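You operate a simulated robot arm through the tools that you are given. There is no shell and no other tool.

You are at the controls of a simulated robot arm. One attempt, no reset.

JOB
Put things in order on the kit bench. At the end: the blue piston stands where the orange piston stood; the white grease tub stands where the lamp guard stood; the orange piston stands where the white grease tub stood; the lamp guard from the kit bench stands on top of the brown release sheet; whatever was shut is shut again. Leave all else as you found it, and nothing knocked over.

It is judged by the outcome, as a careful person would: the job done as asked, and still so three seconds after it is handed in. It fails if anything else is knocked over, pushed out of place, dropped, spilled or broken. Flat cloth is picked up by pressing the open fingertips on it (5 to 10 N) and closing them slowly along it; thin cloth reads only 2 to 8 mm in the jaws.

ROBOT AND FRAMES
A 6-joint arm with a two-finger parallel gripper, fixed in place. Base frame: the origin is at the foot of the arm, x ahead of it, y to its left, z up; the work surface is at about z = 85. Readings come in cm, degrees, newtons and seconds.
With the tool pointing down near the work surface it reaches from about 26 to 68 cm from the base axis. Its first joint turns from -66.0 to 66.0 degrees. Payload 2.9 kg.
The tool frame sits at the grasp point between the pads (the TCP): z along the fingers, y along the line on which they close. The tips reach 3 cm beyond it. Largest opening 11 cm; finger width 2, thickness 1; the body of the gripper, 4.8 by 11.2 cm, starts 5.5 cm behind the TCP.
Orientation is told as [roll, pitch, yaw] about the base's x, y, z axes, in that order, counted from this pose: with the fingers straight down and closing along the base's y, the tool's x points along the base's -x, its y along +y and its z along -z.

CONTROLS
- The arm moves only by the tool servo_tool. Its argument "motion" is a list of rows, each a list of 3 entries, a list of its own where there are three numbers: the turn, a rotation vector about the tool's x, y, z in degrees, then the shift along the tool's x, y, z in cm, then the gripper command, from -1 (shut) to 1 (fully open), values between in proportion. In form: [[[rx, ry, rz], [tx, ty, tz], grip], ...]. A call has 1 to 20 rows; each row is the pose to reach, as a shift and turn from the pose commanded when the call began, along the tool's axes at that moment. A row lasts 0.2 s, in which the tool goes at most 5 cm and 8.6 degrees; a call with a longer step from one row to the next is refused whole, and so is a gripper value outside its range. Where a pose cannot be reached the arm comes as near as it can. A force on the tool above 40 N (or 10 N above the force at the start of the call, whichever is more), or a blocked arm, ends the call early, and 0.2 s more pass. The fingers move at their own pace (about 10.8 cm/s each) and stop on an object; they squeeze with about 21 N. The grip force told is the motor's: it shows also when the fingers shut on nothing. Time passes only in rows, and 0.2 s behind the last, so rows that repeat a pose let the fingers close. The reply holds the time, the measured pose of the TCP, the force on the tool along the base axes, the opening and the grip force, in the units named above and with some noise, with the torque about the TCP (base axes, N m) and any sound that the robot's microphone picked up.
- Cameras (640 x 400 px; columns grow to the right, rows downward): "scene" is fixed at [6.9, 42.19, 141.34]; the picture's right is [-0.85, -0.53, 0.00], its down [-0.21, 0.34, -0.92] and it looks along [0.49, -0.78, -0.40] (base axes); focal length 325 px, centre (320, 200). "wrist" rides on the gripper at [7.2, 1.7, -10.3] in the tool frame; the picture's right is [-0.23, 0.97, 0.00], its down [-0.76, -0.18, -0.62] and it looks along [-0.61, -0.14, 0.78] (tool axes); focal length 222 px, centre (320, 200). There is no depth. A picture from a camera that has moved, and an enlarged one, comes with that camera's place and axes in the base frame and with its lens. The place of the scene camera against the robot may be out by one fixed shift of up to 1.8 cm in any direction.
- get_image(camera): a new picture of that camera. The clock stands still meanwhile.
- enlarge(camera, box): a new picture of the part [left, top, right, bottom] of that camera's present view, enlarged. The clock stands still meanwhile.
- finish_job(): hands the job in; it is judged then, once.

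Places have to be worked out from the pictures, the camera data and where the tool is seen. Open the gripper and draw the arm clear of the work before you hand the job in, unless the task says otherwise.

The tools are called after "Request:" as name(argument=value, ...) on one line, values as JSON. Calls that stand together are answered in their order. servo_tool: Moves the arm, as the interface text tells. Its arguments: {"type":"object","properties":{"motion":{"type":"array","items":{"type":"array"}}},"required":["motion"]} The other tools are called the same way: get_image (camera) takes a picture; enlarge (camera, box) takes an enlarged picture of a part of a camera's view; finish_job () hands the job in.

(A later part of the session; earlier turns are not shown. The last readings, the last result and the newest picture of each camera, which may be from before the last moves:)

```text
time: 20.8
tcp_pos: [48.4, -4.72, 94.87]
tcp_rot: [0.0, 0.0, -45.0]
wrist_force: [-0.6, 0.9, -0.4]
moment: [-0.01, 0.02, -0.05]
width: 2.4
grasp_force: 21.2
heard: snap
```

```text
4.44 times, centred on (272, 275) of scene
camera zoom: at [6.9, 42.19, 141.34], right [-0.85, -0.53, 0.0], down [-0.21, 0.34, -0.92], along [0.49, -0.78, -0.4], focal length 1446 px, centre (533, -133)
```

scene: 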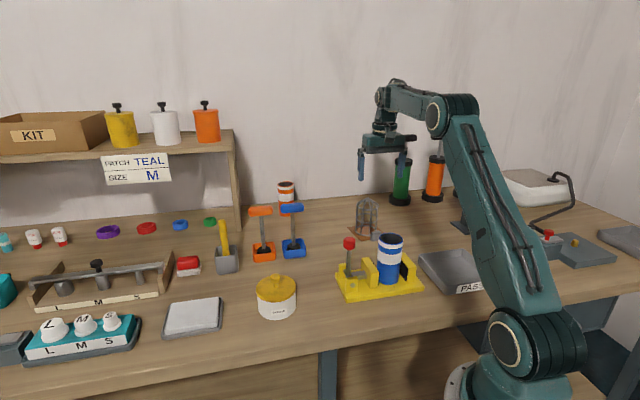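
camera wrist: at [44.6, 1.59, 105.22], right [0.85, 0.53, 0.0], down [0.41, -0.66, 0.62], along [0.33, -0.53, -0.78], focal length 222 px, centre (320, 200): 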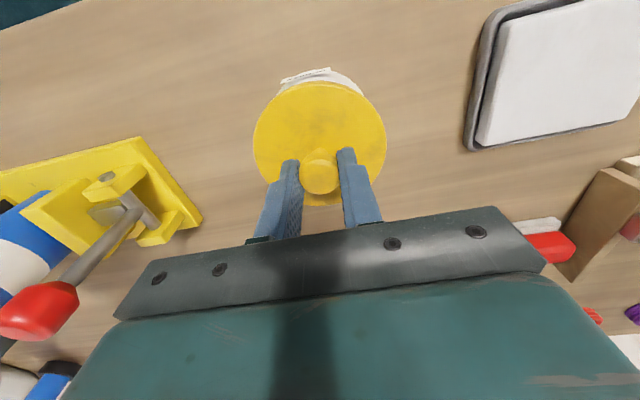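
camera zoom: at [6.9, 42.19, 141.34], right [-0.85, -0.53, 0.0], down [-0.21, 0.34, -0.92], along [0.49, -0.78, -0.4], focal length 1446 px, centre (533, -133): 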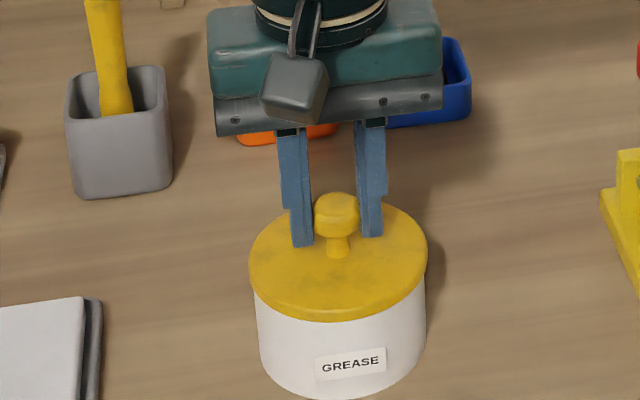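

The knob is held at 2.4 cm wide, and I heard a "snap" on closing; in the picture the lid still looks seated and nothing looks damaged. I'll lift very gently by 1 cm and read the force to learn whether the lid or the whole tub comes up.

Request:
servo_tool(motion=[[[0, 0, 0], [0, 0, -0.2], -1], [[0, 0, 0], [0, 0, -0.5], -1], [[0, 0, 0], [0, 0, -1.0], -1], [[0, 0, 0], [0, 0, -1.0], -1]])

Request:
enlarge(camera="scene", box=[200, 230, 344, 320])

Request:
enlarge(camera="wrist", box=[240, 50, 400, 150])

```text
time: 21.8
tcp_pos: [48.46, -4.63, 95.81]
tcp_rot: [0.0, 0.1, -45.1]
wrist_force: [0.3, -0.3, -0.9]
moment: [0.02, 0.0, 0.0]
width: 2.42
grasp_force: 21.4
```

```text
4.44 times, centred on (272, 275) of scene
camera zoom: at [6.9, 42.19, 141.34], right [-0.85, -0.53, 0.0], down [-0.21, 0.34, -0.92], along [0.49, -0.78, -0.4], focal length 1446 px, centre (533, -133)
```

zoom: 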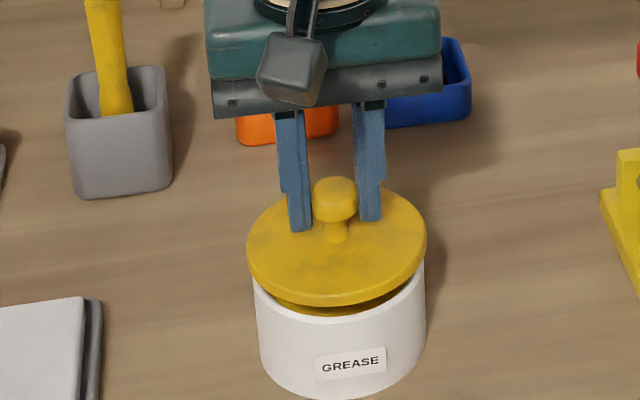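

```text
4.00 times, centred on (320, 100) of wrist
camera zoom: at [44.6, 1.63, 106.24], right [0.85, 0.53, 0.0], down [0.41, -0.66, 0.62], along [0.33, -0.53, -0.78], focal length 888 px, centre (320, 600)
```

zoom: 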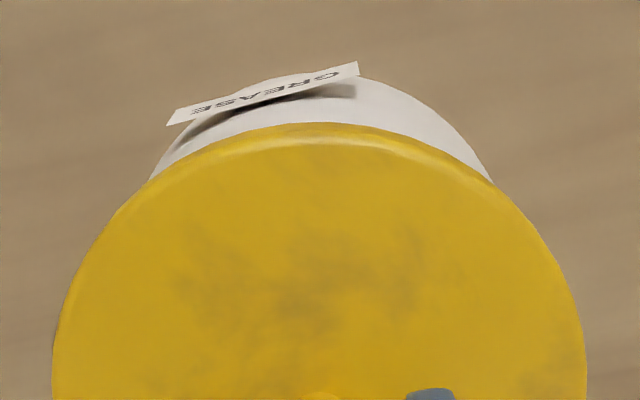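

Only the lid came up, with negligible force; it has a shallow plug rim under it, and the snap was its catch letting go. I'll raise it and set it down temporarily on clear bench at about (50, -17).

Request:
servo_tool(motion=[[[0, 0, 0], [0, 0, -2], -1], [[0, 0, 0], [0, 0, -4.5], -1], [[0, 0, 0], [-2.0, -1.6, -5], -1], [[0, 0, 0], [-5.0, -3.9, -5], -1], [[0, 0, 0], [-8.0, -6.2, -5], -1], [[0, 0, 0], [-9.76, -7.64, -5], -1], [[0, 0, 0], [-9.76, -7.64, -3], -1], [[0, 0, 0], [-9.76, -7.64, -3], -1]])

Request:
get_image(camera="wrist")

Request:
get_image(camera="scene")

```text
time: 23.6
tcp_pos: [49.8, -17.0, 98.74]
tcp_rot: [0.0, 0.1, -45.0]
wrist_force: [-0.2, 0.9, -1.2]
moment: [0.0, -0.02, -0.03]
width: 2.42
grasp_force: 21.0
```

```text
taken
camera wrist: at [46.04, -10.79, 109.17], right [0.85, 0.53, 0.0], down [0.41, -0.66, 0.62], along [0.33, -0.53, -0.78], focal length 222 px, centre (320, 200)
```

wrist: 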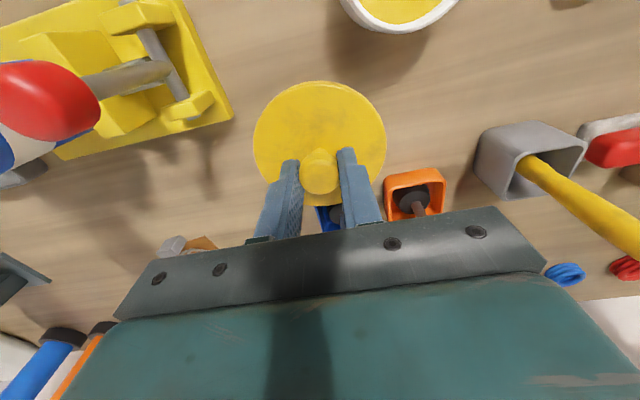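

```text
taken
```

scene: 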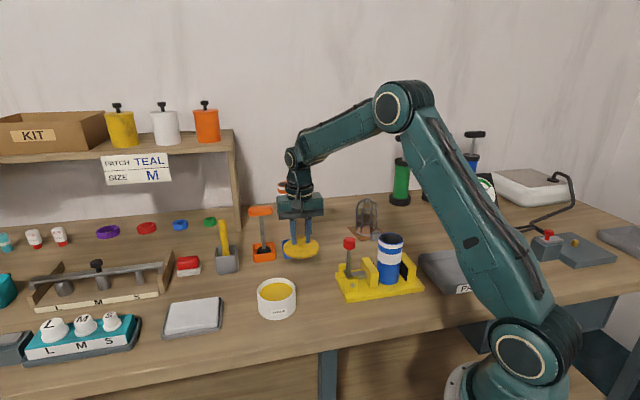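

The open tub shows yellow grease inside, and the lid hangs clear over free bench. I'll lower it, slowing near the surface.

Request:
servo_tool(motion=[[[0, 0, 0], [0, 0, 3], -1], [[0, 0, 0], [0, 0, 6], -1], [[0, 0, 0], [0, 0, 7.2], -1], [[0, 0, 0], [0, 0, 7.6], -1], [[0, 0, 0], [0, 0, 7.8], -1], [[0, 0, 0], [0, 0, 7.8], -1]])

Request:
enlarge(camera="scene", box=[230, 210, 374, 300])

```text
time: 25.0
tcp_pos: [49.88, -16.98, 91.02]
tcp_rot: [0.1, -0.1, -45.0]
wrist_force: [-0.4, 1.1, 0.0]
moment: [0.05, -0.01, 0.03]
width: 2.45
grasp_force: 21.2
```

```text
4.44 times, centred on (302, 255) of scene
camera zoom: at [6.9, 42.19, 141.34], right [-0.85, -0.53, 0.0], down [-0.21, 0.34, -0.92], along [0.49, -0.78, -0.4], focal length 1446 px, centre (400, -44)
```

zoom: 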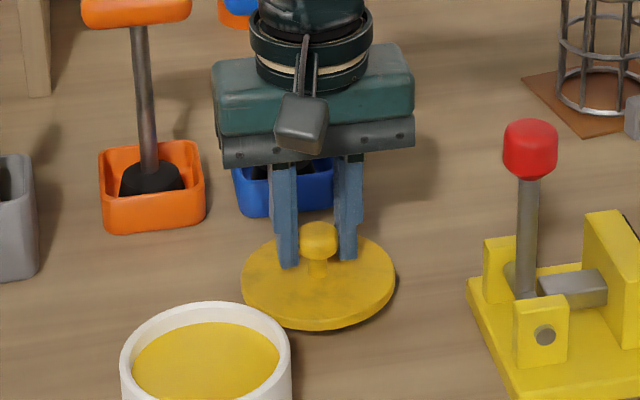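

The lid's shadow suggests it is still just above the bench. I'll continue down in small steps until the force shows contact.

Request:
servo_tool(motion=[[[0, 0, 0], [0, 0, 0.2], -1], [[0, 0, 0], [0, 0, 0.4], -1], [[0, 0, 0], [0, 0, 0.5], -1], [[0, 0, 0], [0, 0, 0.5], -1]])

```text
time: 26.0
tcp_pos: [50.0, -16.89, 90.54]
tcp_rot: [0.1, 0.0, -44.9]
wrist_force: [0.3, 0.4, -0.9]
moment: [0.01, 0.01, -0.02]
width: 2.4
grasp_force: 21.2
```

Request:
servo_tool(motion=[[[0, 0, 0], [0, 0, 0.15], -1], [[0, 0, 0], [0, 0, 0.3], -1], [[0, 0, 0], [0, 0, 0.3], -1]])

Request:
enlarge(camera="scene", box=[250, 220, 346, 280])

```text
time: 26.8
tcp_pos: [49.92, -16.98, 90.14]
tcp_rot: [0.0, 0.0, -45.1]
wrist_force: [0.2, -0.6, 0.1]
moment: [-0.01, 0.04, 0.0]
width: 2.44
grasp_force: 20.9
```

```text
6.67 times, centred on (298, 250) of scene
camera zoom: at [6.9, 42.19, 141.34], right [-0.85, -0.53, 0.0], down [-0.21, 0.34, -0.92], along [0.49, -0.78, -0.4], focal length 2168 px, centre (467, -133)
```

zoom: 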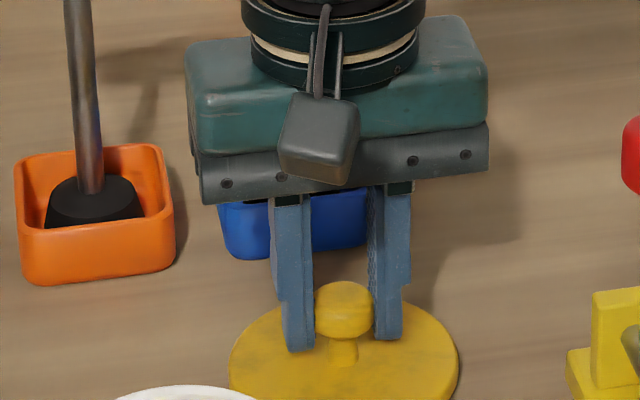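

There's no clear contact yet at z = 90.1. I'll continue in 0.15 cm steps.

Request:
servo_tool(motion=[[[0, 0, 0], [0, 0, 0.15], -1], [[0, 0, 0], [0, 0, 0.3], -1], [[0, 0, 0], [0, 0, 0.3], -1]])

Request:
enlarge(camera="scene", box=[250, 240, 346, 300])

```text
time: 27.6
tcp_pos: [49.99, -16.96, 89.88]
tcp_rot: [0.0, 0.0, -45.0]
wrist_force: [-0.4, 0.4, -0.4]
moment: [0.0, -0.03, 0.0]
width: 2.41
grasp_force: 20.6
```

```text
6.67 times, centred on (298, 270) of scene
camera zoom: at [6.9, 42.19, 141.34], right [-0.85, -0.53, 0.0], down [-0.21, 0.34, -0.92], along [0.49, -0.78, -0.4], focal length 2168 px, centre (467, -267)
```

zoom: 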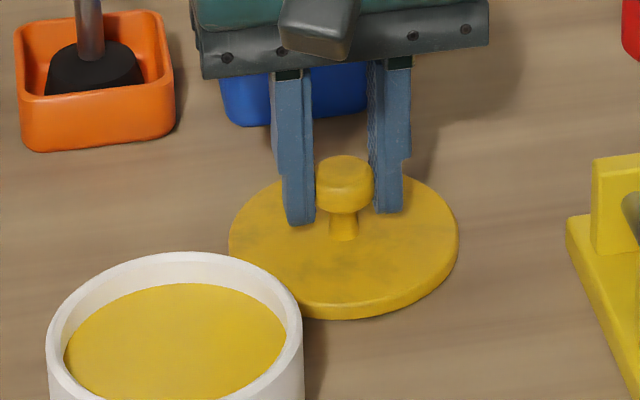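

The lid is very near the bench now. I'll continue in 0.15 cm steps.

Request:
servo_tool(motion=[[[0, 0, 0], [0, 0, 0.15], -1], [[0, 0, 0], [0, 0, 0.3], -1], [[0, 0, 0], [0, 0, 0.3], -1]])

Request:
enlarge(camera="scene", box=[270, 250, 350, 300])

```text
time: 28.4
tcp_pos: [50.02, -16.84, 89.59]
tcp_rot: [0.0, 0.1, -45.0]
wrist_force: [0.0, 0.7, -0.4]
moment: [0.0, 0.02, -0.01]
width: 2.42
grasp_force: 21.3
```

```text
8.00 times, centred on (310, 275) of scene
camera zoom: at [6.9, 42.19, 141.34], right [-0.85, -0.53, 0.0], down [-0.21, 0.34, -0.92], along [0.49, -0.78, -0.4], focal length 2602 px, centre (400, -400)
```

zoom: 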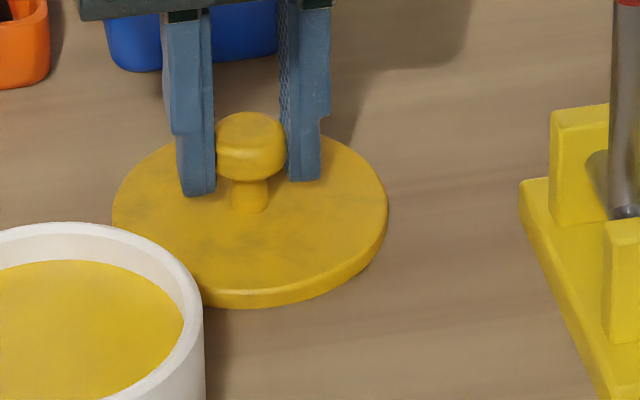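

Request:
servo_tool(motion=[[[0, 0, 0], [0, 0, 0.12], -1], [[0, 0, 0], [0, 0, 0.24], -1], [[0, 0, 0], [0, 0, 0.24], -1]])

```text
time: 29.2
tcp_pos: [50.13, -16.88, 89.52]
tcp_rot: [0.1, -0.1, -45.0]
wrist_force: [-3.8, 0.8, 13.1]
moment: [0.05, 0.21, -0.02]
width: 2.44
grasp_force: 20.4
```

There's now contact: 13 N at TCP z ≈ 89.5, so the lid lies on the bench (lid underside = TCP − 4.5, tub rim at about z = 90.4). I'll ease off slightly, open just enough to clear the knob, and rise.

Request:
servo_tool(motion=[[[0, 0, 0], [0, 0, -0.1], -1], [[0, 0, 0], [0, 0, -0.1], -0.5], [[0, 0, 0], [0, 0, -0.1], -0.3], [[0, 0, 0], [0, 0, -0.1], 0], [[0, 0, 0], [0, 0, -0.1], 0], [[0, 0, 0], [0, 0, -3], 0], [[0, 0, 0], [0, 0, -7], 0.5], [[0, 0, 0], [0, 0, -11], 1], [[0, 0, 0], [0, 0, -11], 1]])

Request:
get_image(camera="wrist")

Request:
enlarge(camera="scene", box=[200, 210, 360, 310])

```text
time: 31.2
tcp_pos: [49.98, -16.91, 100.6]
tcp_rot: [0.1, -0.1, -45.0]
wrist_force: [0.4, 0.5, -0.6]
moment: [-0.03, -0.02, -0.01]
width: 11.01
grasp_force: 0.0
```

```text
taken
camera wrist: at [46.14, -10.58, 110.98], right [0.85, 0.53, 0.0], down [0.41, -0.66, 0.62], along [0.33, -0.53, -0.78], focal length 222 px, centre (320, 200)
```

wrist: 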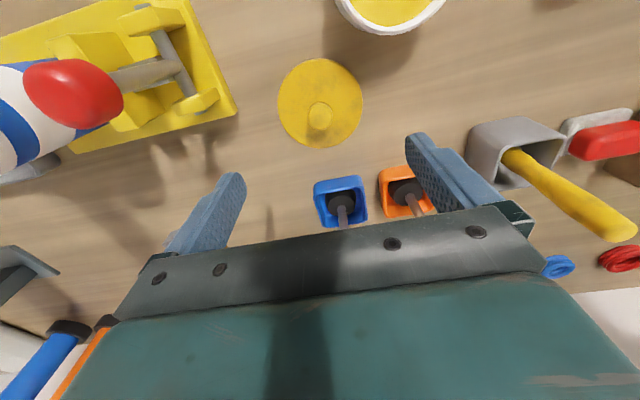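

```text
4.00 times, centred on (280, 260) of scene
camera zoom: at [6.9, 42.19, 141.34], right [-0.85, -0.53, 0.0], down [-0.21, 0.34, -0.92], along [0.49, -0.78, -0.4], focal length 1301 px, centre (480, -40)
```

zoom: 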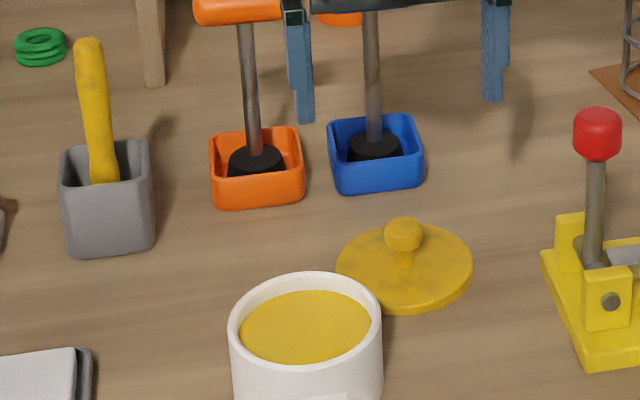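

The lid lies flat and clear. I'll return above the tub at the same x-y used for the knob grip.

Request:
servo_tool(motion=[[[0, 0, 0], [2.5, 2.0, -2], 1], [[0, 0, 0], [5.5, 4.2, -3], 1], [[0, 0, 0], [8.5, 6.6, -3], 1], [[0, 0, 0], [9.74, 7.62, -3], 1], [[0, 0, 0], [9.74, 7.62, -3], 1]])

Request:
get_image(camera="wrist")

Request:
enlarge(camera="wrist", box=[248, 40, 392, 130])

Request:
enlarge(camera="wrist", box=[248, 80, 392, 170])

```text
time: 32.4
tcp_pos: [48.61, -4.51, 103.05]
tcp_rot: [0.0, 0.0, -45.1]
wrist_force: [-0.1, -0.6, -0.6]
moment: [0.02, -0.01, 0.01]
width: 10.99
grasp_force: 0.1
```

```text
taken
camera wrist: at [44.76, 1.8, 113.62], right [0.85, 0.53, 0.0], down [0.41, -0.66, 0.62], along [0.33, -0.53, -0.78], focal length 222 px, centre (320, 200)
```

wrist: 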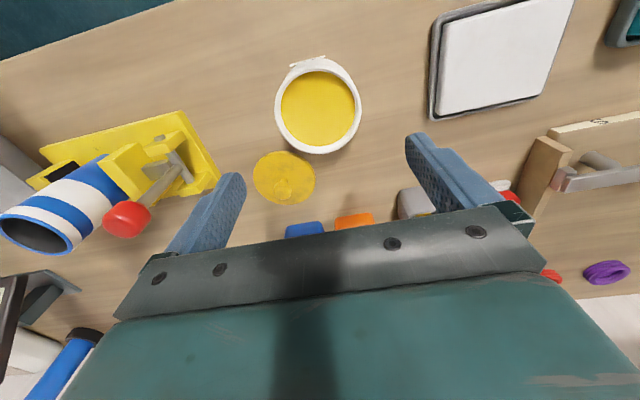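

```text
4.44 times, centred on (320, 85) of wrist
camera zoom: at [44.76, 1.8, 113.62], right [0.85, 0.53, 0.0], down [0.41, -0.66, 0.62], along [0.33, -0.53, -0.78], focal length 987 px, centre (320, 711)
```

zoom: 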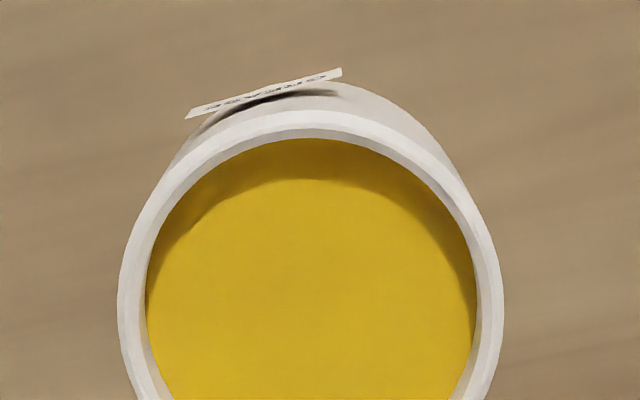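

```text
4.44 times, centred on (320, 125) of wrist
camera zoom: at [44.76, 1.8, 113.62], right [0.85, 0.53, 0.0], down [0.41, -0.66, 0.62], along [0.33, -0.53, -0.78], focal length 987 px, centre (320, 533)
```

zoom: 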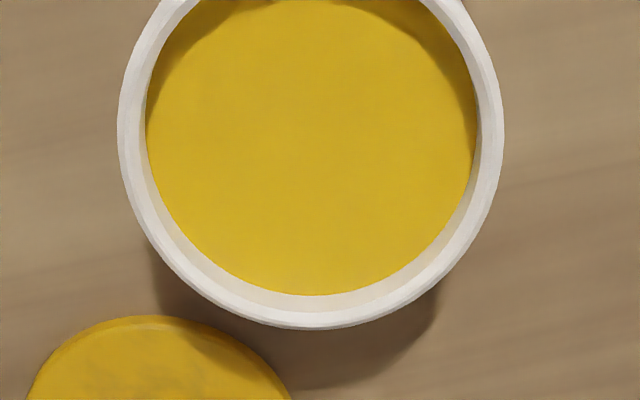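

The open rim gives the tub centre within about 0.2 cm of the tool axis (−0.2 along tool y). I'll shift by that and descend to TCP z ≈ 88.9, with tips about 0.9 cm above the bench.

Request:
servo_tool(motion=[[[0, 0, 0], [0, -0.2, 4], 1], [[0, 0, 0], [0, -0.2, 8], 1], [[0, 0, 0], [0, -0.2, 11], 1], [[0, 0, 0], [0, -0.2, 13.2], 1], [[0, 0, 0], [0, -0.2, 14.2], 1], [[0, 0, 0], [0, -0.2, 14.2], 1]])

Request:
get_image(camera="wrist")

Request:
enlarge(camera="scene", box=[200, 230, 344, 320])

```text
time: 33.8
tcp_pos: [48.46, -4.89, 89.06]
tcp_rot: [0.0, 0.0, -45.0]
wrist_force: [-0.5, -0.3, 0.5]
moment: [-0.02, 0.03, -0.02]
width: 10.99
grasp_force: 0.0
```

```text
taken
camera wrist: at [44.54, 1.4, 99.49], right [0.85, 0.53, 0.0], down [0.41, -0.66, 0.62], along [0.33, -0.53, -0.78], focal length 222 px, centre (320, 200)
```

wrist: 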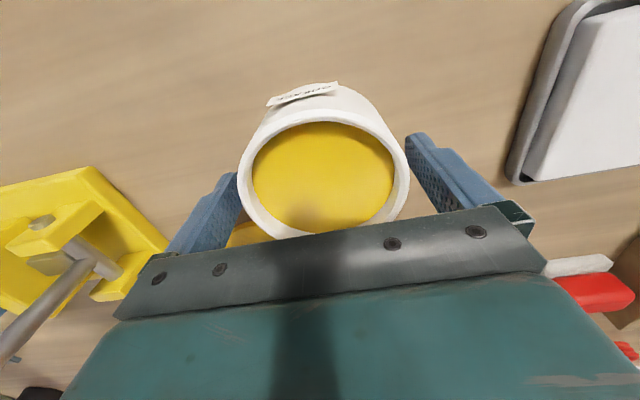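

```text
4.44 times, centred on (272, 275) of scene
camera zoom: at [6.9, 42.19, 141.34], right [-0.85, -0.53, 0.0], down [-0.21, 0.34, -0.92], along [0.49, -0.78, -0.4], focal length 1446 px, centre (533, -133)
```

zoom: 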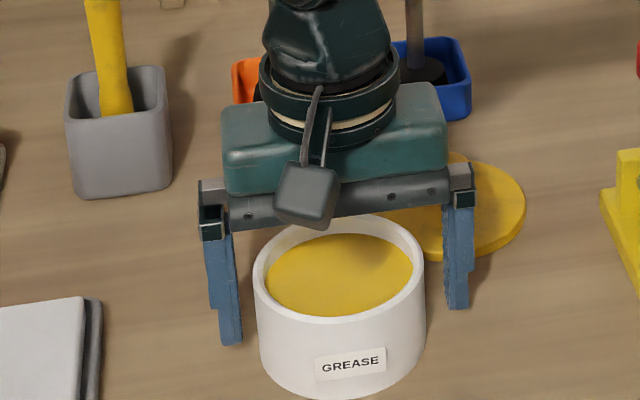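

I'll check the centring between the fingers at this depth more precisely before closing.

Request:
enlarge(camera="wrist", box=[160, 80, 480, 280])

```text
2.00 times, centred on (320, 180) of wrist
camera zoom: at [44.54, 1.4, 99.49], right [0.85, 0.53, 0.0], down [0.41, -0.66, 0.62], along [0.33, -0.53, -0.78], focal length 444 px, centre (320, 240)
```

zoom: 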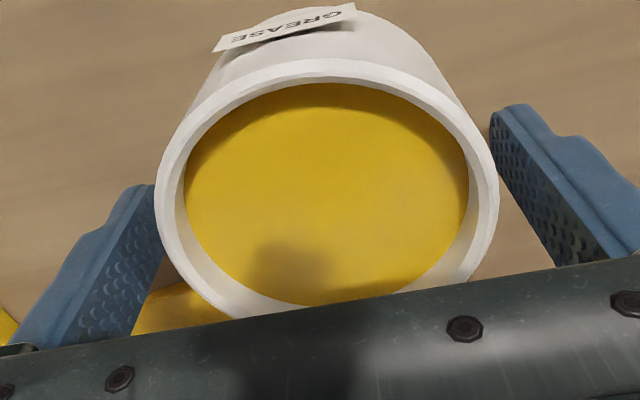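

The tub is within about 0.2 cm of centre and both fingers are clear. I'll close gradually onto the body.

Request:
servo_tool(motion=[[[0, 0, 0], [0, 0, 0], 0.8], [[0, 0, 0], [0, 0, 0], 0.7], [[0, 0, 0], [0, 0, 0], 0.62], [[0, 0, 0], [0, 0, 0], 0.55], [[0, 0, 0], [0, 0, 0], 0.3], [[0, 0, 0], [0, 0, 0], -1], [[0, 0, 0], [0, 0, 0], -1]])

Request:
enlarge(camera="wrist", box=[160, 80, 480, 280])

```text
time: 35.4
tcp_pos: [48.39, -4.76, 89.23]
tcp_rot: [0.0, 0.0, -45.0]
wrist_force: [2.1, 2.3, 1.1]
moment: [-0.02, -0.07, 0.07]
width: 8.99
grasp_force: 20.5
```

```text
2.00 times, centred on (320, 180) of wrist
camera zoom: at [44.55, 1.4, 99.53], right [0.85, 0.53, 0.0], down [0.41, -0.66, 0.62], along [0.33, -0.53, -0.78], focal length 444 px, centre (320, 240)
```

zoom: 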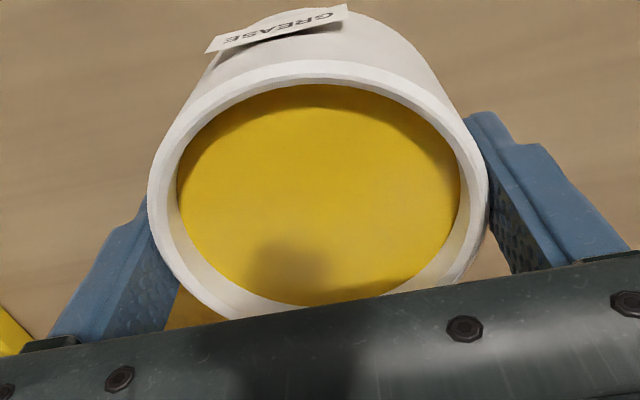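

The tub is firmly held at 8.99 cm. I'll lift it smoothly by 10 cm and check that it stays level.

Request:
servo_tool(motion=[[[0, 0, 0], [0, 0, -0.5], -1], [[0, 0, 0], [0, 0, -1.5], -1], [[0, 0, 0], [0, 0, -3.2], -1], [[0, 0, 0], [0, 0, -5.2], -1], [[0, 0, 0], [0, 0, -7.2], -1], [[0, 0, 0], [0, 0, -9], -1], [[0, 0, 0], [0, 0, -10], -1], [[0, 0, 0], [0, 0, -10], -1]])

Request:
enlarge(camera="scene", box=[200, 190, 392, 310])

```text
time: 37.2
tcp_pos: [48.23, -4.79, 99.16]
tcp_rot: [0.1, 0.0, -45.0]
wrist_force: [0.1, -0.5, -7.3]
moment: [0.01, -0.04, -0.02]
width: 9.02
grasp_force: 20.8
```

```text
3.33 times, centred on (296, 250) of scene
camera zoom: at [6.91, 42.19, 141.34], right [-0.85, -0.53, 0.0], down [-0.21, 0.34, -0.92], along [0.49, -0.78, -0.4], focal length 1084 px, centre (400, 33)
```

zoom: 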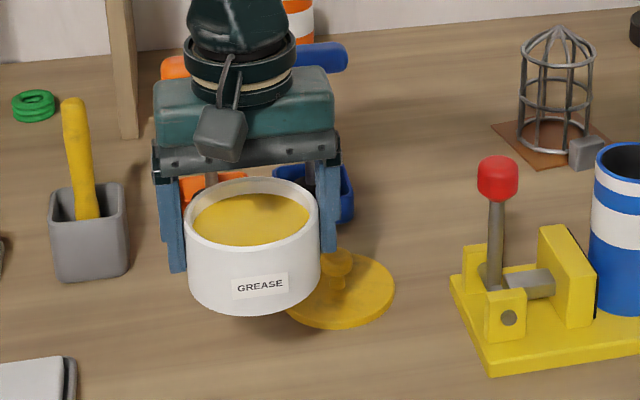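

The tub is level and weighs about 7 N. I'll carry it smoothly to the guard's former place, TCP ≈ (46.4, -30.9).

Request:
servo_tool(motion=[[[0, 0, 0], [-0.7, -0.8, 0], -1], [[0, 0, 0], [-2.4, -2.8, 0], -1], [[0, 0, 0], [-4.6, -5.4, 0], -1], [[0, 0, 0], [-7.0, -8.2, 0], -1], [[0, 0, 0], [-9.4, -11.0, 0], -1], [[0, 0, 0], [-11.8, -13.8, 0], -1], [[0, 0, 0], [-14.0, -16.4, 0], -1], [[0, 0, 0], [-15.8, -18.4, 0], -1], [[0, 0, 0], [-16.7, -19.5, 0], -1], [[0, 0, 0], [-17.0, -19.83, 0], -1], [[0, 0, 0], [-17.0, -19.83, 0], -1]])

Request:
get_image(camera="wrist")

Request:
enlarge(camera="scene", box=[220, 170, 412, 290])

```text
time: 39.6
tcp_pos: [46.31, -30.95, 99.18]
tcp_rot: [0.0, -0.1, -45.0]
wrist_force: [-0.1, -0.3, -6.7]
moment: [-0.03, 0.02, 0.02]
width: 8.99
grasp_force: 20.6
```

```text
taken
camera wrist: at [42.47, -24.68, 109.57], right [0.85, 0.53, 0.0], down [0.41, -0.66, 0.62], along [0.33, -0.53, -0.78], focal length 222 px, centre (320, 200)
```

wrist: 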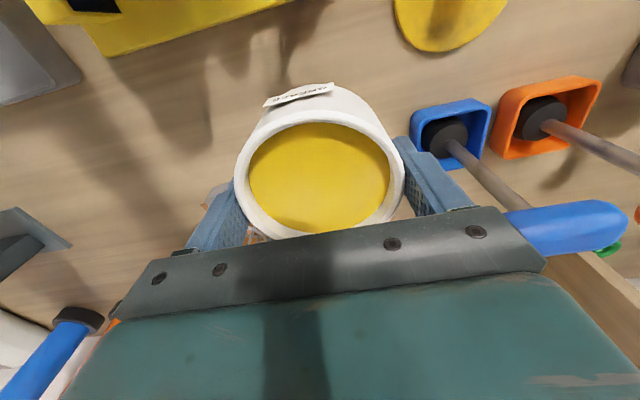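

```text
3.33 times, centred on (316, 230) of scene
camera zoom: at [6.91, 42.18, 141.34], right [-0.85, -0.53, 0.0], down [-0.21, 0.34, -0.92], along [0.49, -0.78, -0.4], focal length 1084 px, centre (333, 100)
```

zoom: 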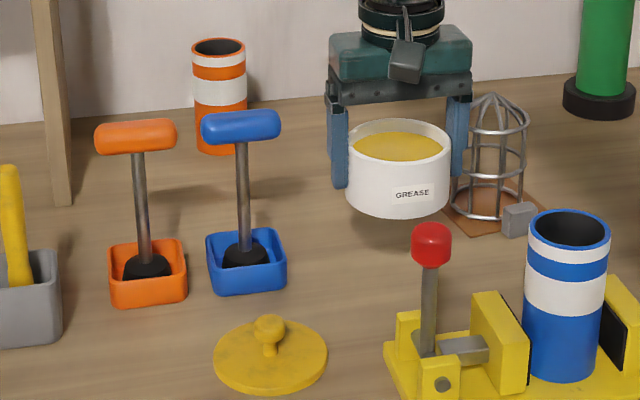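

The tub is over the guard's old spot. I'll lower it, slowing near the surface.

Request:
servo_tool(motion=[[[0, 0, 0], [0, 0, 1], -1], [[0, 0, 0], [0, 0, 3], -1], [[0, 0, 0], [0, 0, 5.5], -1], [[0, 0, 0], [0, 0, 8], -1], [[0, 0, 0], [0, 0, 9.3], -1], [[0, 0, 0], [0, 0, 9.7], -1], [[0, 0, 0], [0, 0, 9.8], -1], [[0, 0, 0], [0, 0, 9.8], -1]])

```text
time: 41.4
tcp_pos: [46.11, -30.87, 89.38]
tcp_rot: [-0.1, 0.0, -44.9]
wrist_force: [-0.5, 0.2, -6.8]
moment: [-0.02, 0.01, 0.01]
width: 8.97
grasp_force: 21.0
```

The tub is still hanging freely (-6.8 N). I'll step down gently to contact.

Request:
servo_tool(motion=[[[0, 0, 0], [0, 0, 0.1], -1], [[0, 0, 0], [0, 0, 0.2], -1], [[0, 0, 0], [0, 0, 0.25], -1], [[0, 0, 0], [0, 0, 0.25], -1]])

Request:
enlarge(camera="scene", box=[270, 190, 414, 280])

```text
time: 42.4
tcp_pos: [46.26, -30.86, 89.19]
tcp_rot: [0.0, -0.1, -45.0]
wrist_force: [-0.1, 0.7, -6.6]
moment: [0.0, -0.02, 0.0]
width: 8.98
grasp_force: 20.6
```

```text
4.44 times, centred on (342, 235) of scene
camera zoom: at [6.91, 42.18, 141.34], right [-0.85, -0.53, 0.0], down [-0.21, 0.34, -0.92], along [0.49, -0.78, -0.4], focal length 1446 px, centre (222, 44)
```

zoom: 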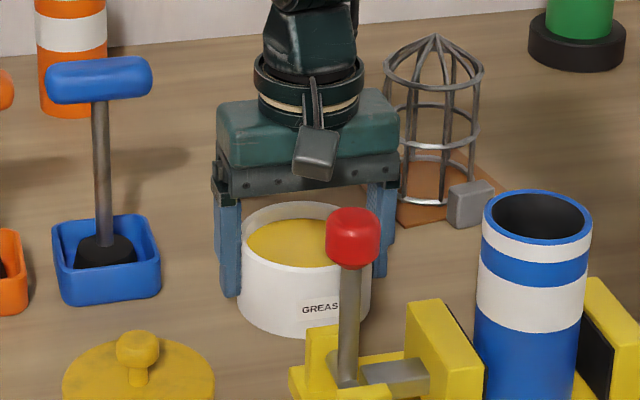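

Request:
servo_tool(motion=[[[0, 0, 0], [0, 0, 0.08], -1], [[0, 0, 0], [0, 0, 0.16], -1], [[0, 0, 0], [0, 0, 0.16], -1]])

```text
time: 43.2
tcp_pos: [46.26, -30.88, 89.13]
tcp_rot: [0.0, -0.1, -44.9]
wrist_force: [-6.7, 4.7, 12.4]
moment: [0.0, 0.2, -0.01]
width: 8.98
grasp_force: 20.5
```

The tub has settled on the bench (force reversed to +12 N). I'll ease off, open slowly and look.

Request:
servo_tool(motion=[[[0, 0, 0], [0, 0, -0.06], -1], [[0, 0, 0], [0, 0, -0.06], 0.63], [[0, 0, 0], [0, 0, -0.06], 0.7], [[0, 0, 0], [0, 0, -0.06], 0.85], [[0, 0, 0], [0, 0, -0.06], 1], [[0, 0, 0], [0, 0, -0.06], 1]])

Request:
enlarge(camera="wrist", box=[160, 80, 480, 280])

```text
time: 44.6
tcp_pos: [46.28, -30.9, 89.08]
tcp_rot: [0.0, 0.0, -44.9]
wrist_force: [0.2, -1.4, 0.2]
moment: [0.01, 0.0, 0.02]
width: 11.0
grasp_force: 0.2
```

```text
2.00 times, centred on (320, 180) of wrist
camera zoom: at [42.41, -24.63, 99.51], right [0.85, 0.53, 0.0], down [0.41, -0.66, 0.62], along [0.33, -0.53, -0.78], focal length 444 px, centre (320, 240)
```

zoom: 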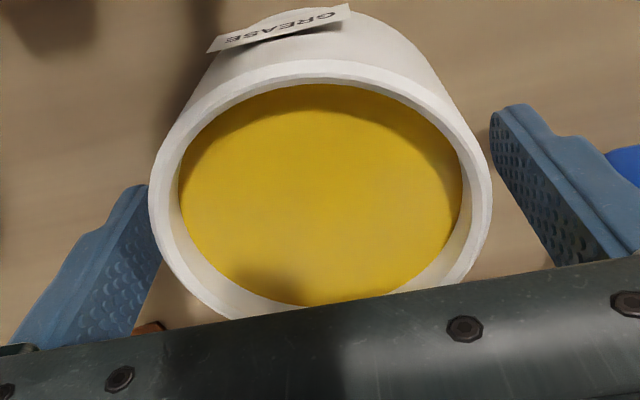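

The tub stands exactly as held, with label orientation unchanged. I'll rise 12 cm and go back above the lid for the knob.

Request:
servo_tool(motion=[[[0, 0, 0], [0, 0, -3], 1], [[0, 0, 0], [0, 0, -7], 1], [[0, 0, 0], [0, 0, -11], 1], [[0, 0, 0], [0.8, 1.4, -12], 1], [[0, 0, 0], [2.8, 4.8, -12], 1], [[0, 0, 0], [4.8, 8.2, -12], 0.6], [[0, 0, 0], [6.6, 11.3, -12], 0.2], [[0, 0, 0], [7.26, 12.41, -12], 0], [[0, 0, 0], [7.26, 12.41, -12], 0], [[0, 0, 0], [7.26, 12.41, -12], 0]])

Request:
get_image(camera="wrist")

Request:
get_image(camera="scene")

```text
time: 46.8
tcp_pos: [49.92, -17.11, 100.92]
tcp_rot: [0.0, -0.1, -44.9]
wrist_force: [0.2, 1.4, 0.0]
moment: [0.01, -0.02, -0.03]
width: 5.49
grasp_force: 0.0
```

```text
taken
camera wrist: at [46.04, -10.9, 111.41], right [0.85, 0.53, 0.0], down [0.41, -0.66, 0.62], along [0.33, -0.53, -0.78], focal length 222 px, centre (320, 200)
```

wrist: 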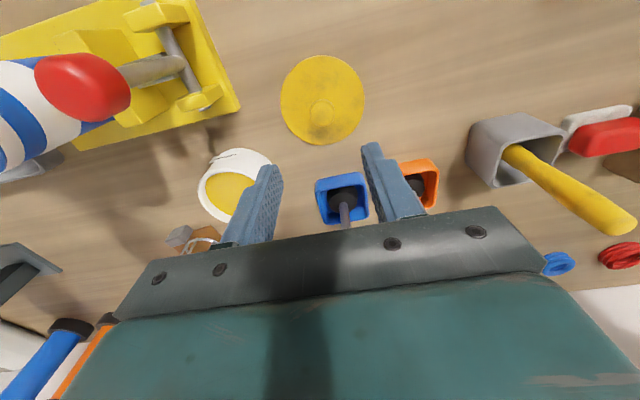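

```text
taken
```

scene: 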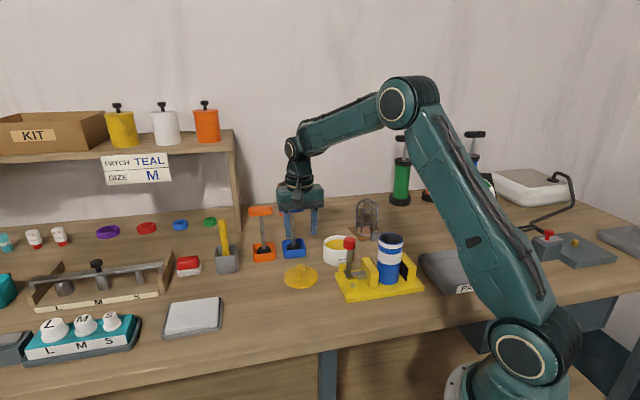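

The lid appears slightly right of the axis this time; I'll measure it accurately.

Request:
enlarge(camera="wrist", box=[259, 40, 387, 120])

Request:
enlarge(camera="wrist", box=[259, 80, 387, 160])

```text
5.00 times, centred on (323, 80) of wrist
camera zoom: at [46.04, -10.9, 111.41], right [0.85, 0.53, 0.0], down [0.41, -0.66, 0.62], along [0.33, -0.53, -0.78], focal length 1111 px, centre (305, 800)
```

zoom: 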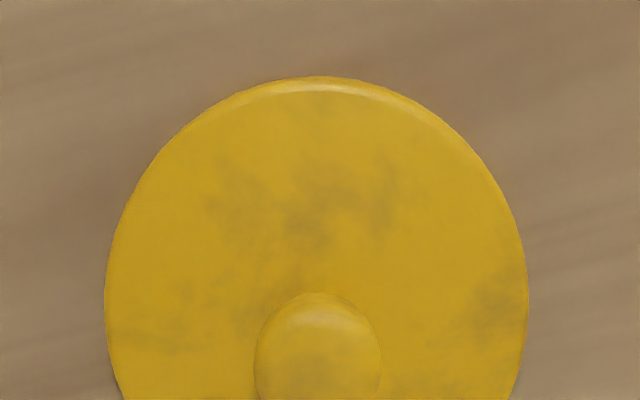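

```text
5.00 times, centred on (323, 120) of wrist
camera zoom: at [46.04, -10.9, 111.41], right [0.85, 0.53, 0.0], down [0.41, -0.66, 0.62], along [0.33, -0.53, -0.78], focal length 1111 px, centre (305, 600)
```

zoom: 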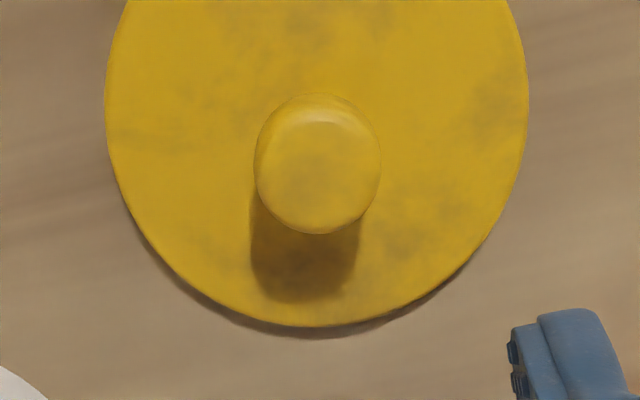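

The lid centre is offset about +0.27 along tool y and +0.1 along tool x. I'll correct for that, descend to z ≈ 89.6 and close on the knob.

Request:
servo_tool(motion=[[[0, 0, 0], [0.05, 0.27, 4], 0], [[0, 0, 0], [0.05, 0.27, 8], 0], [[0, 0, 0], [0.05, 0.27, 10.5], 0], [[0, 0, 0], [0.05, 0.27, 11.3], 0], [[0, 0, 0], [0.05, 0.27, 11.3], -0.3], [[0, 0, 0], [0.05, 0.27, 11.3], -0.45], [[0, 0, 0], [0.05, 0.27, 11.3], -0.55], [[0, 0, 0], [0.05, 0.27, 11.3], -0.8], [[0, 0, 0], [0.05, 0.27, 11.3], -1], [[0, 0, 0], [0.05, 0.27, 11.3], -1]])

Request:
get_image(camera="wrist")

```text
time: 49.0
tcp_pos: [50.01, -16.64, 89.73]
tcp_rot: [-0.1, 0.0, -45.0]
wrist_force: [0.0, 0.0, -0.3]
moment: [-0.01, 0.01, 0.03]
width: 2.43
grasp_force: 21.0
```

```text
taken
camera wrist: at [46.08, -10.4, 100.13], right [0.85, 0.53, 0.0], down [0.41, -0.66, 0.62], along [0.33, -0.53, -0.78], focal length 222 px, centre (320, 200)
```

wrist: 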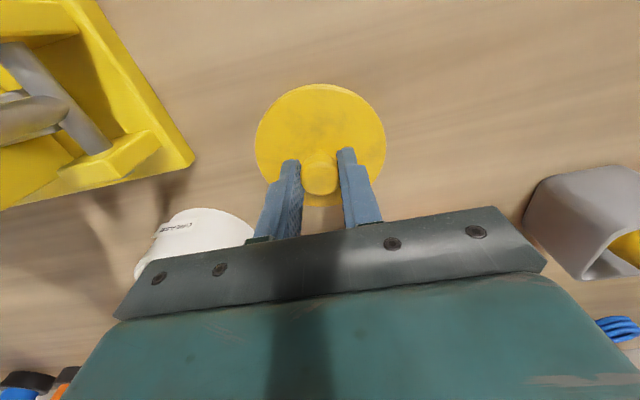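

The knob is held. I'll lift 9 cm and carry the lid back over the tub.

Request:
servo_tool(motion=[[[0, 0, 0], [0, 0, -2], -1], [[0, 0, 0], [0, 0, -5.5], -1], [[0, 0, 0], [0, 0, -9], -1], [[0, 0, 0], [-1.0, -1.7, -9], -1], [[0, 0, 0], [-3.0, -5.2, -9], -1], [[0, 0, 0], [-5.0, -8.7, -9], -1], [[0, 0, 0], [-6.7, -11.6, -9], -1], [[0, 0, 0], [-7.31, -12.68, -9], -1], [[0, 0, 0], [-7.31, -12.68, -9], -1], [[0, 0, 0], [-7.31, -12.68, -9], -1]])

Request:
get_image(camera="wrist")

Request:
enlarge(camera="scene", box=[270, 180, 414, 270])

```text
time: 51.2
tcp_pos: [46.44, -30.7, 98.65]
tcp_rot: [0.1, 0.0, -45.1]
wrist_force: [-0.4, 0.8, -0.4]
moment: [0.0, 0.0, -0.02]
width: 2.42
grasp_force: 21.1
```

```text
taken
camera wrist: at [42.47, -24.42, 109.12], right [0.85, 0.53, 0.0], down [0.41, -0.66, 0.62], along [0.33, -0.53, -0.78], focal length 222 px, centre (320, 200)
```

wrist: 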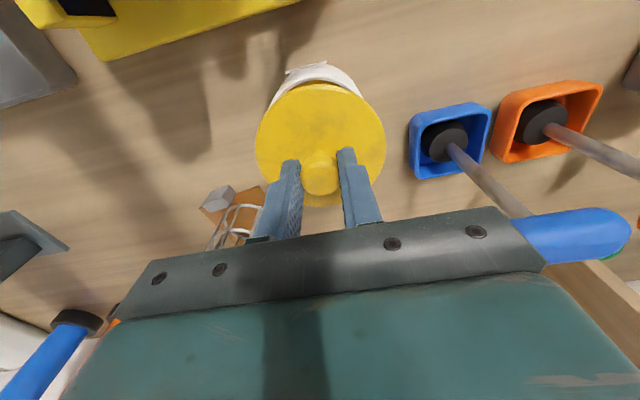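

```text
4.44 times, centred on (342, 225) of scene
camera zoom: at [6.9, 42.19, 141.34], right [-0.85, -0.53, 0.0], down [-0.21, 0.34, -0.92], along [0.49, -0.78, -0.4], focal length 1446 px, centre (222, 89)
```

zoom: 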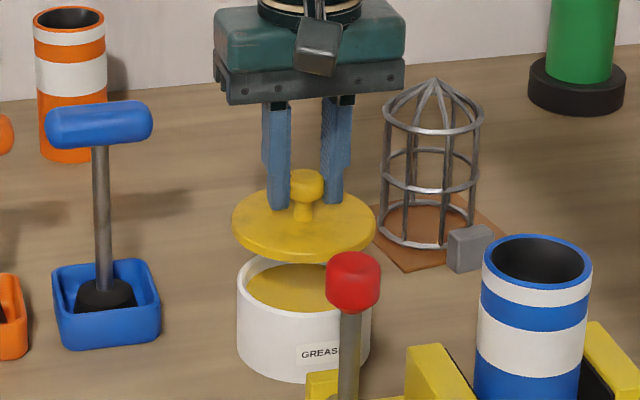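

I'll check the lateral alignment of the lid against the tub beneath from the wrist view.

Request:
enlarge(camera="wrist", box=[249, 50, 393, 140])

Request:
enlarge(camera="scene", box=[310, 210, 374, 250])

```text
4.44 times, centred on (321, 95) of wrist
camera zoom: at [42.47, -24.42, 109.12], right [0.85, 0.53, 0.0], down [0.41, -0.66, 0.62], along [0.33, -0.53, -0.78], focal length 987 px, centre (316, 667)
```

zoom: 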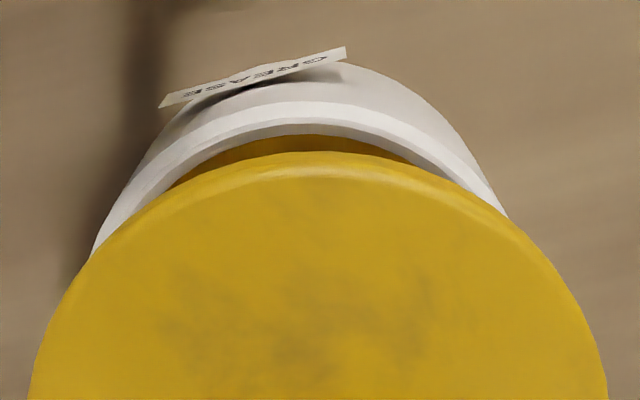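

```text
10.00 times, centred on (342, 230) of scene
camera zoom: at [6.9, 42.19, 141.34], right [-0.85, -0.53, 0.0], down [-0.21, 0.34, -0.92], along [0.49, -0.78, -0.4], focal length 3252 px, centre (100, -100)
```

zoom: 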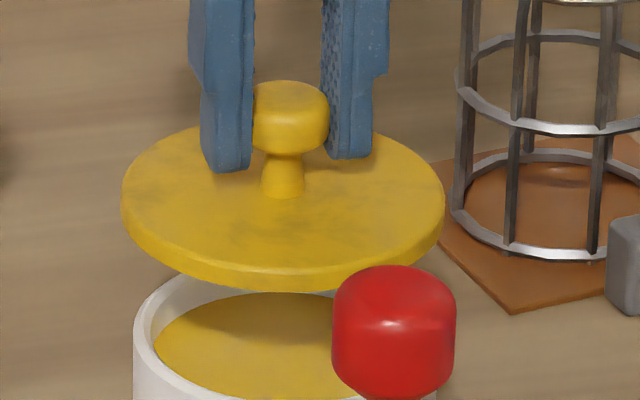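

The tub lies about 0.17 cm toward −tool y relative to the lid, and is aligned in tool x. I'll correct that and lower to just above the rim.

Request:
servo_tool(motion=[[[0, 0, 0], [0, -0.18, 1], -1], [[0, 0, 0], [0, -0.18, 2.2], -1], [[0, 0, 0], [0, -0.18, 3.0], -1], [[0, 0, 0], [0, -0.18, 3.2], -1], [[0, 0, 0], [0, -0.18, 3.2], -1]])

Request:
enlarge(camera="wrist", box=[249, 50, 393, 140])

Request:
enlarge(camera="scene", box=[310, 220, 374, 260])

```text
time: 52.4
tcp_pos: [46.39, -30.87, 95.5]
tcp_rot: [0.1, -0.1, -44.9]
wrist_force: [1.1, 0.4, -0.1]
moment: [0.01, 0.02, 0.04]
width: 2.41
grasp_force: 21.0
```

```text
4.44 times, centred on (321, 95) of wrist
camera zoom: at [42.44, -24.68, 105.91], right [0.85, 0.53, 0.0], down [0.41, -0.66, 0.62], along [0.33, -0.53, -0.78], focal length 987 px, centre (316, 667)
```

zoom: 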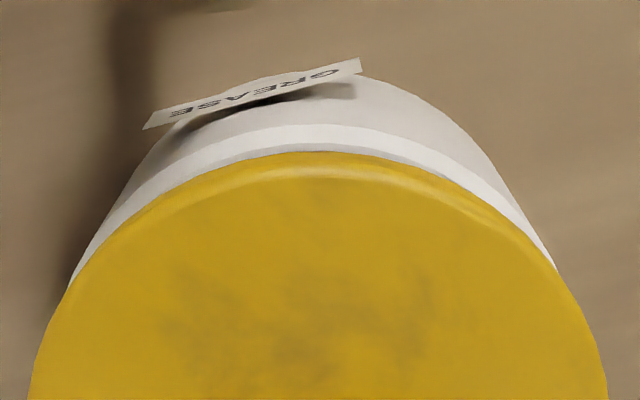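

```text
10.00 times, centred on (342, 240) of scene
camera zoom: at [6.9, 42.19, 141.34], right [-0.85, -0.53, 0.0], down [-0.21, 0.34, -0.92], along [0.49, -0.78, -0.4], focal length 3252 px, centre (100, -200)
```

zoom: 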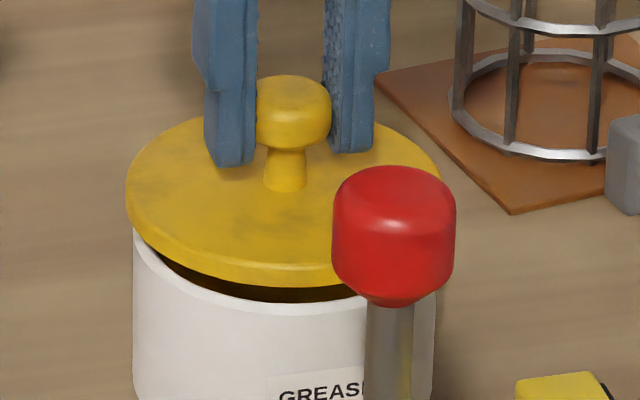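

I'll take a sharper look at the lid-to-rim gap from the scene camera before seating it.

Request:
enlarge(camera="scene", box=[316, 228, 364, 258])

Request:
enlarge(camera="wrist", box=[240, 55, 336, 115])

Request:
enlarge(camera="wrist", box=[304, 55, 400, 115])

```text
13.33 times, centred on (340, 243) of scene
camera zoom: at [6.9, 42.19, 141.34], right [-0.85, -0.53, 0.0], down [-0.21, 0.34, -0.92], along [0.49, -0.78, -0.4], focal length 4337 px, centre (53, -373)
```

zoom: 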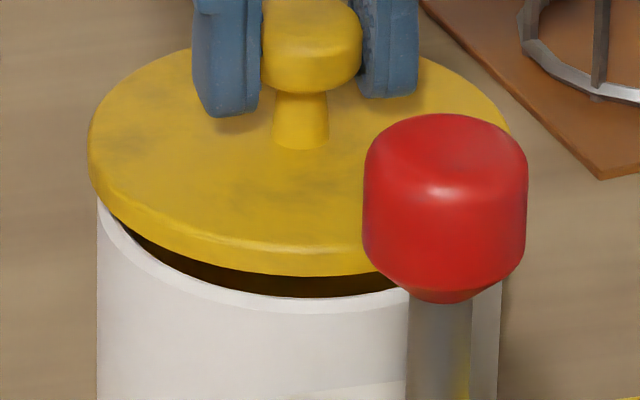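

```text
6.67 times, centred on (288, 85) of wrist
camera zoom: at [42.44, -24.68, 105.91], right [0.85, 0.53, 0.0], down [0.41, -0.66, 0.62], along [0.33, -0.53, -0.78], focal length 1481 px, centre (533, 967)
```

zoom: 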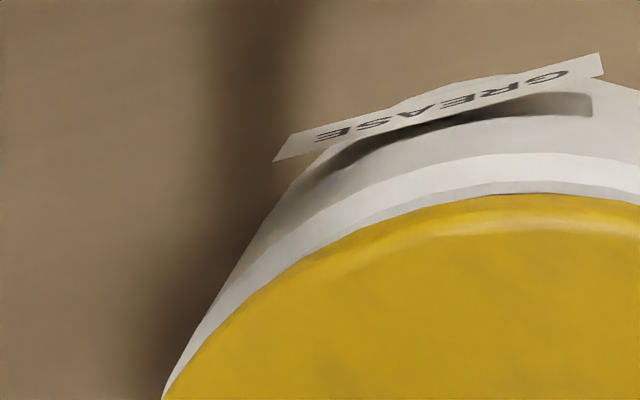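

```text
6.67 times, centred on (352, 85) of wrist
camera zoom: at [42.44, -24.68, 105.91], right [0.85, 0.53, 0.0], down [0.41, -0.66, 0.62], along [0.33, -0.53, -0.78], focal length 1481 px, centre (107, 967)
```

zoom: 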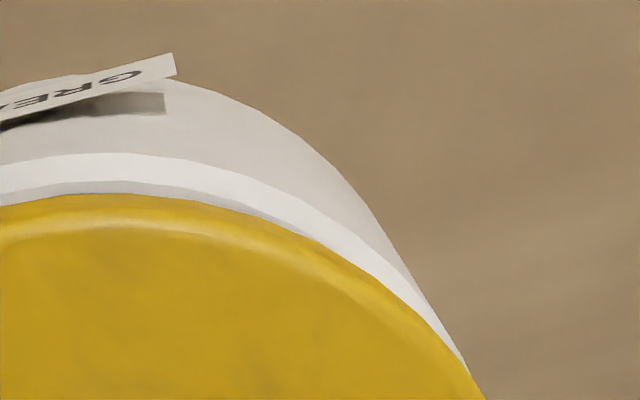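

Comparing views, the lid sits about 0.3–0.35 cm too far outward (tool −x) relative to the tub. I'll shift it inward by that amount at this height and re-check.

Request:
servo_tool(motion=[[[0, 0, 0], [0.15, 0, 0], -1], [[0, 0, 0], [0.33, 0, 0], -1], [[0, 0, 0], [0.33, 0, 0], -1], [[0, 0, 0], [0.33, 0, 0], -1]])

Request:
enlarge(camera="scene", box=[316, 228, 364, 258])

Request:
enlarge(camera="wrist", box=[249, 50, 393, 140])

```text
time: 53.4
tcp_pos: [46.0, -30.7, 95.6]
tcp_rot: [0.0, 0.0, -45.1]
wrist_force: [0.6, 0.3, -0.2]
moment: [0.03, -0.02, -0.01]
width: 2.42
grasp_force: 21.2
```

```text
13.33 times, centred on (340, 243) of scene
camera zoom: at [6.9, 42.19, 141.34], right [-0.85, -0.53, 0.0], down [-0.21, 0.34, -0.92], along [0.49, -0.78, -0.4], focal length 4337 px, centre (53, -373)
```

zoom: 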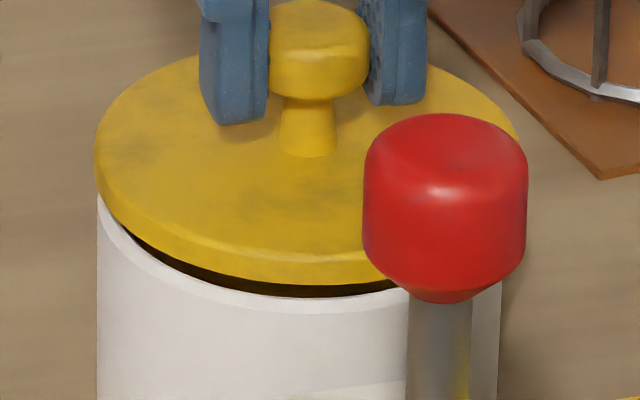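

```text
4.44 times, centred on (321, 95) of wrist
camera zoom: at [42.11, -24.42, 105.94], right [0.85, 0.53, 0.0], down [0.41, -0.66, 0.62], along [0.33, -0.53, -0.78], focal length 987 px, centre (316, 667)
```

zoom: 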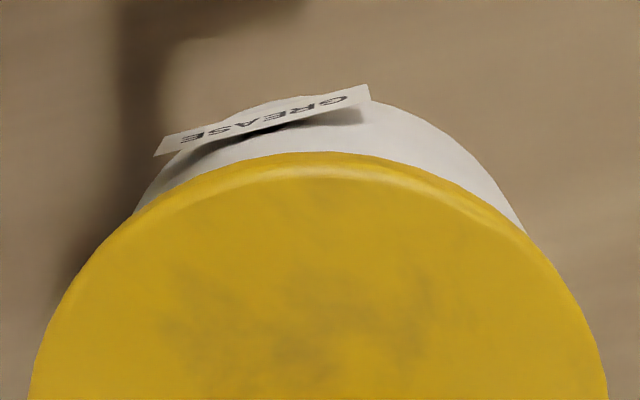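

The lid is now aligned in tool x but about 0.14 cm off along −tool y. I'll correct that and step down onto the rim.

Request:
servo_tool(motion=[[[0, 0, 0], [-0.04, 0.14, 0], -1], [[0, 0, 0], [-0.04, 0.14, 0.1], -1], [[0, 0, 0], [-0.04, 0.14, 0.2], -1], [[0, 0, 0], [-0.04, 0.14, 0.2], -1]])

Request:
enlarge(camera="scene", box=[316, 228, 364, 258])

Request:
enlarge(camera="wrist", box=[249, 50, 393, 140])

```text
time: 54.4
tcp_pos: [46.09, -30.55, 95.26]
tcp_rot: [0.0, 0.0, -45.1]
wrist_force: [0.6, -0.6, 0.3]
moment: [0.03, 0.02, -0.01]
width: 2.41
grasp_force: 21.3
```

```text
13.33 times, centred on (340, 243) of scene
camera zoom: at [6.9, 42.19, 141.34], right [-0.85, -0.53, 0.0], down [-0.21, 0.34, -0.92], along [0.49, -0.78, -0.4], focal length 4337 px, centre (53, -373)
```

zoom: 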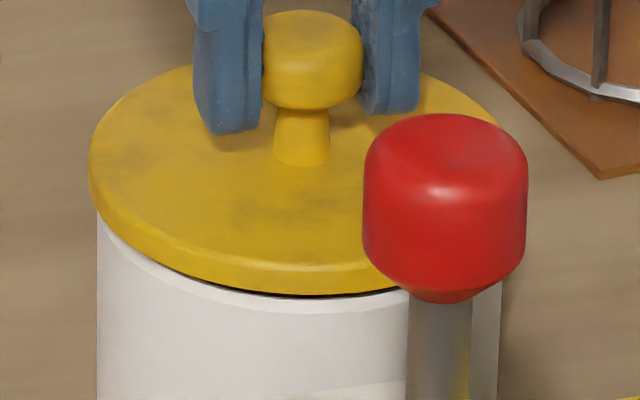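

```text
4.44 times, centred on (321, 95) of wrist
camera zoom: at [42.24, -24.38, 105.69], right [0.85, 0.53, 0.0], down [0.41, -0.66, 0.62], along [0.33, -0.53, -0.78], focal length 987 px, centre (316, 667)
```

zoom: 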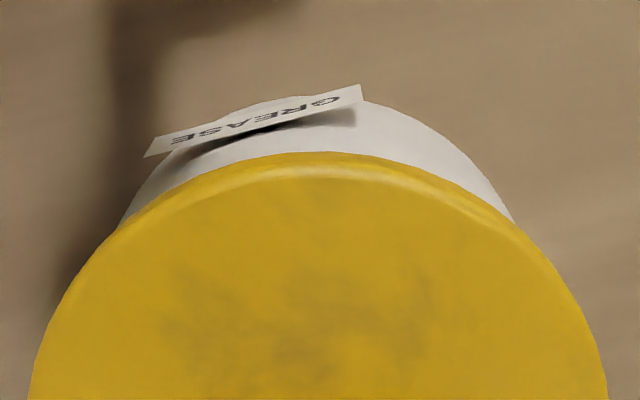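

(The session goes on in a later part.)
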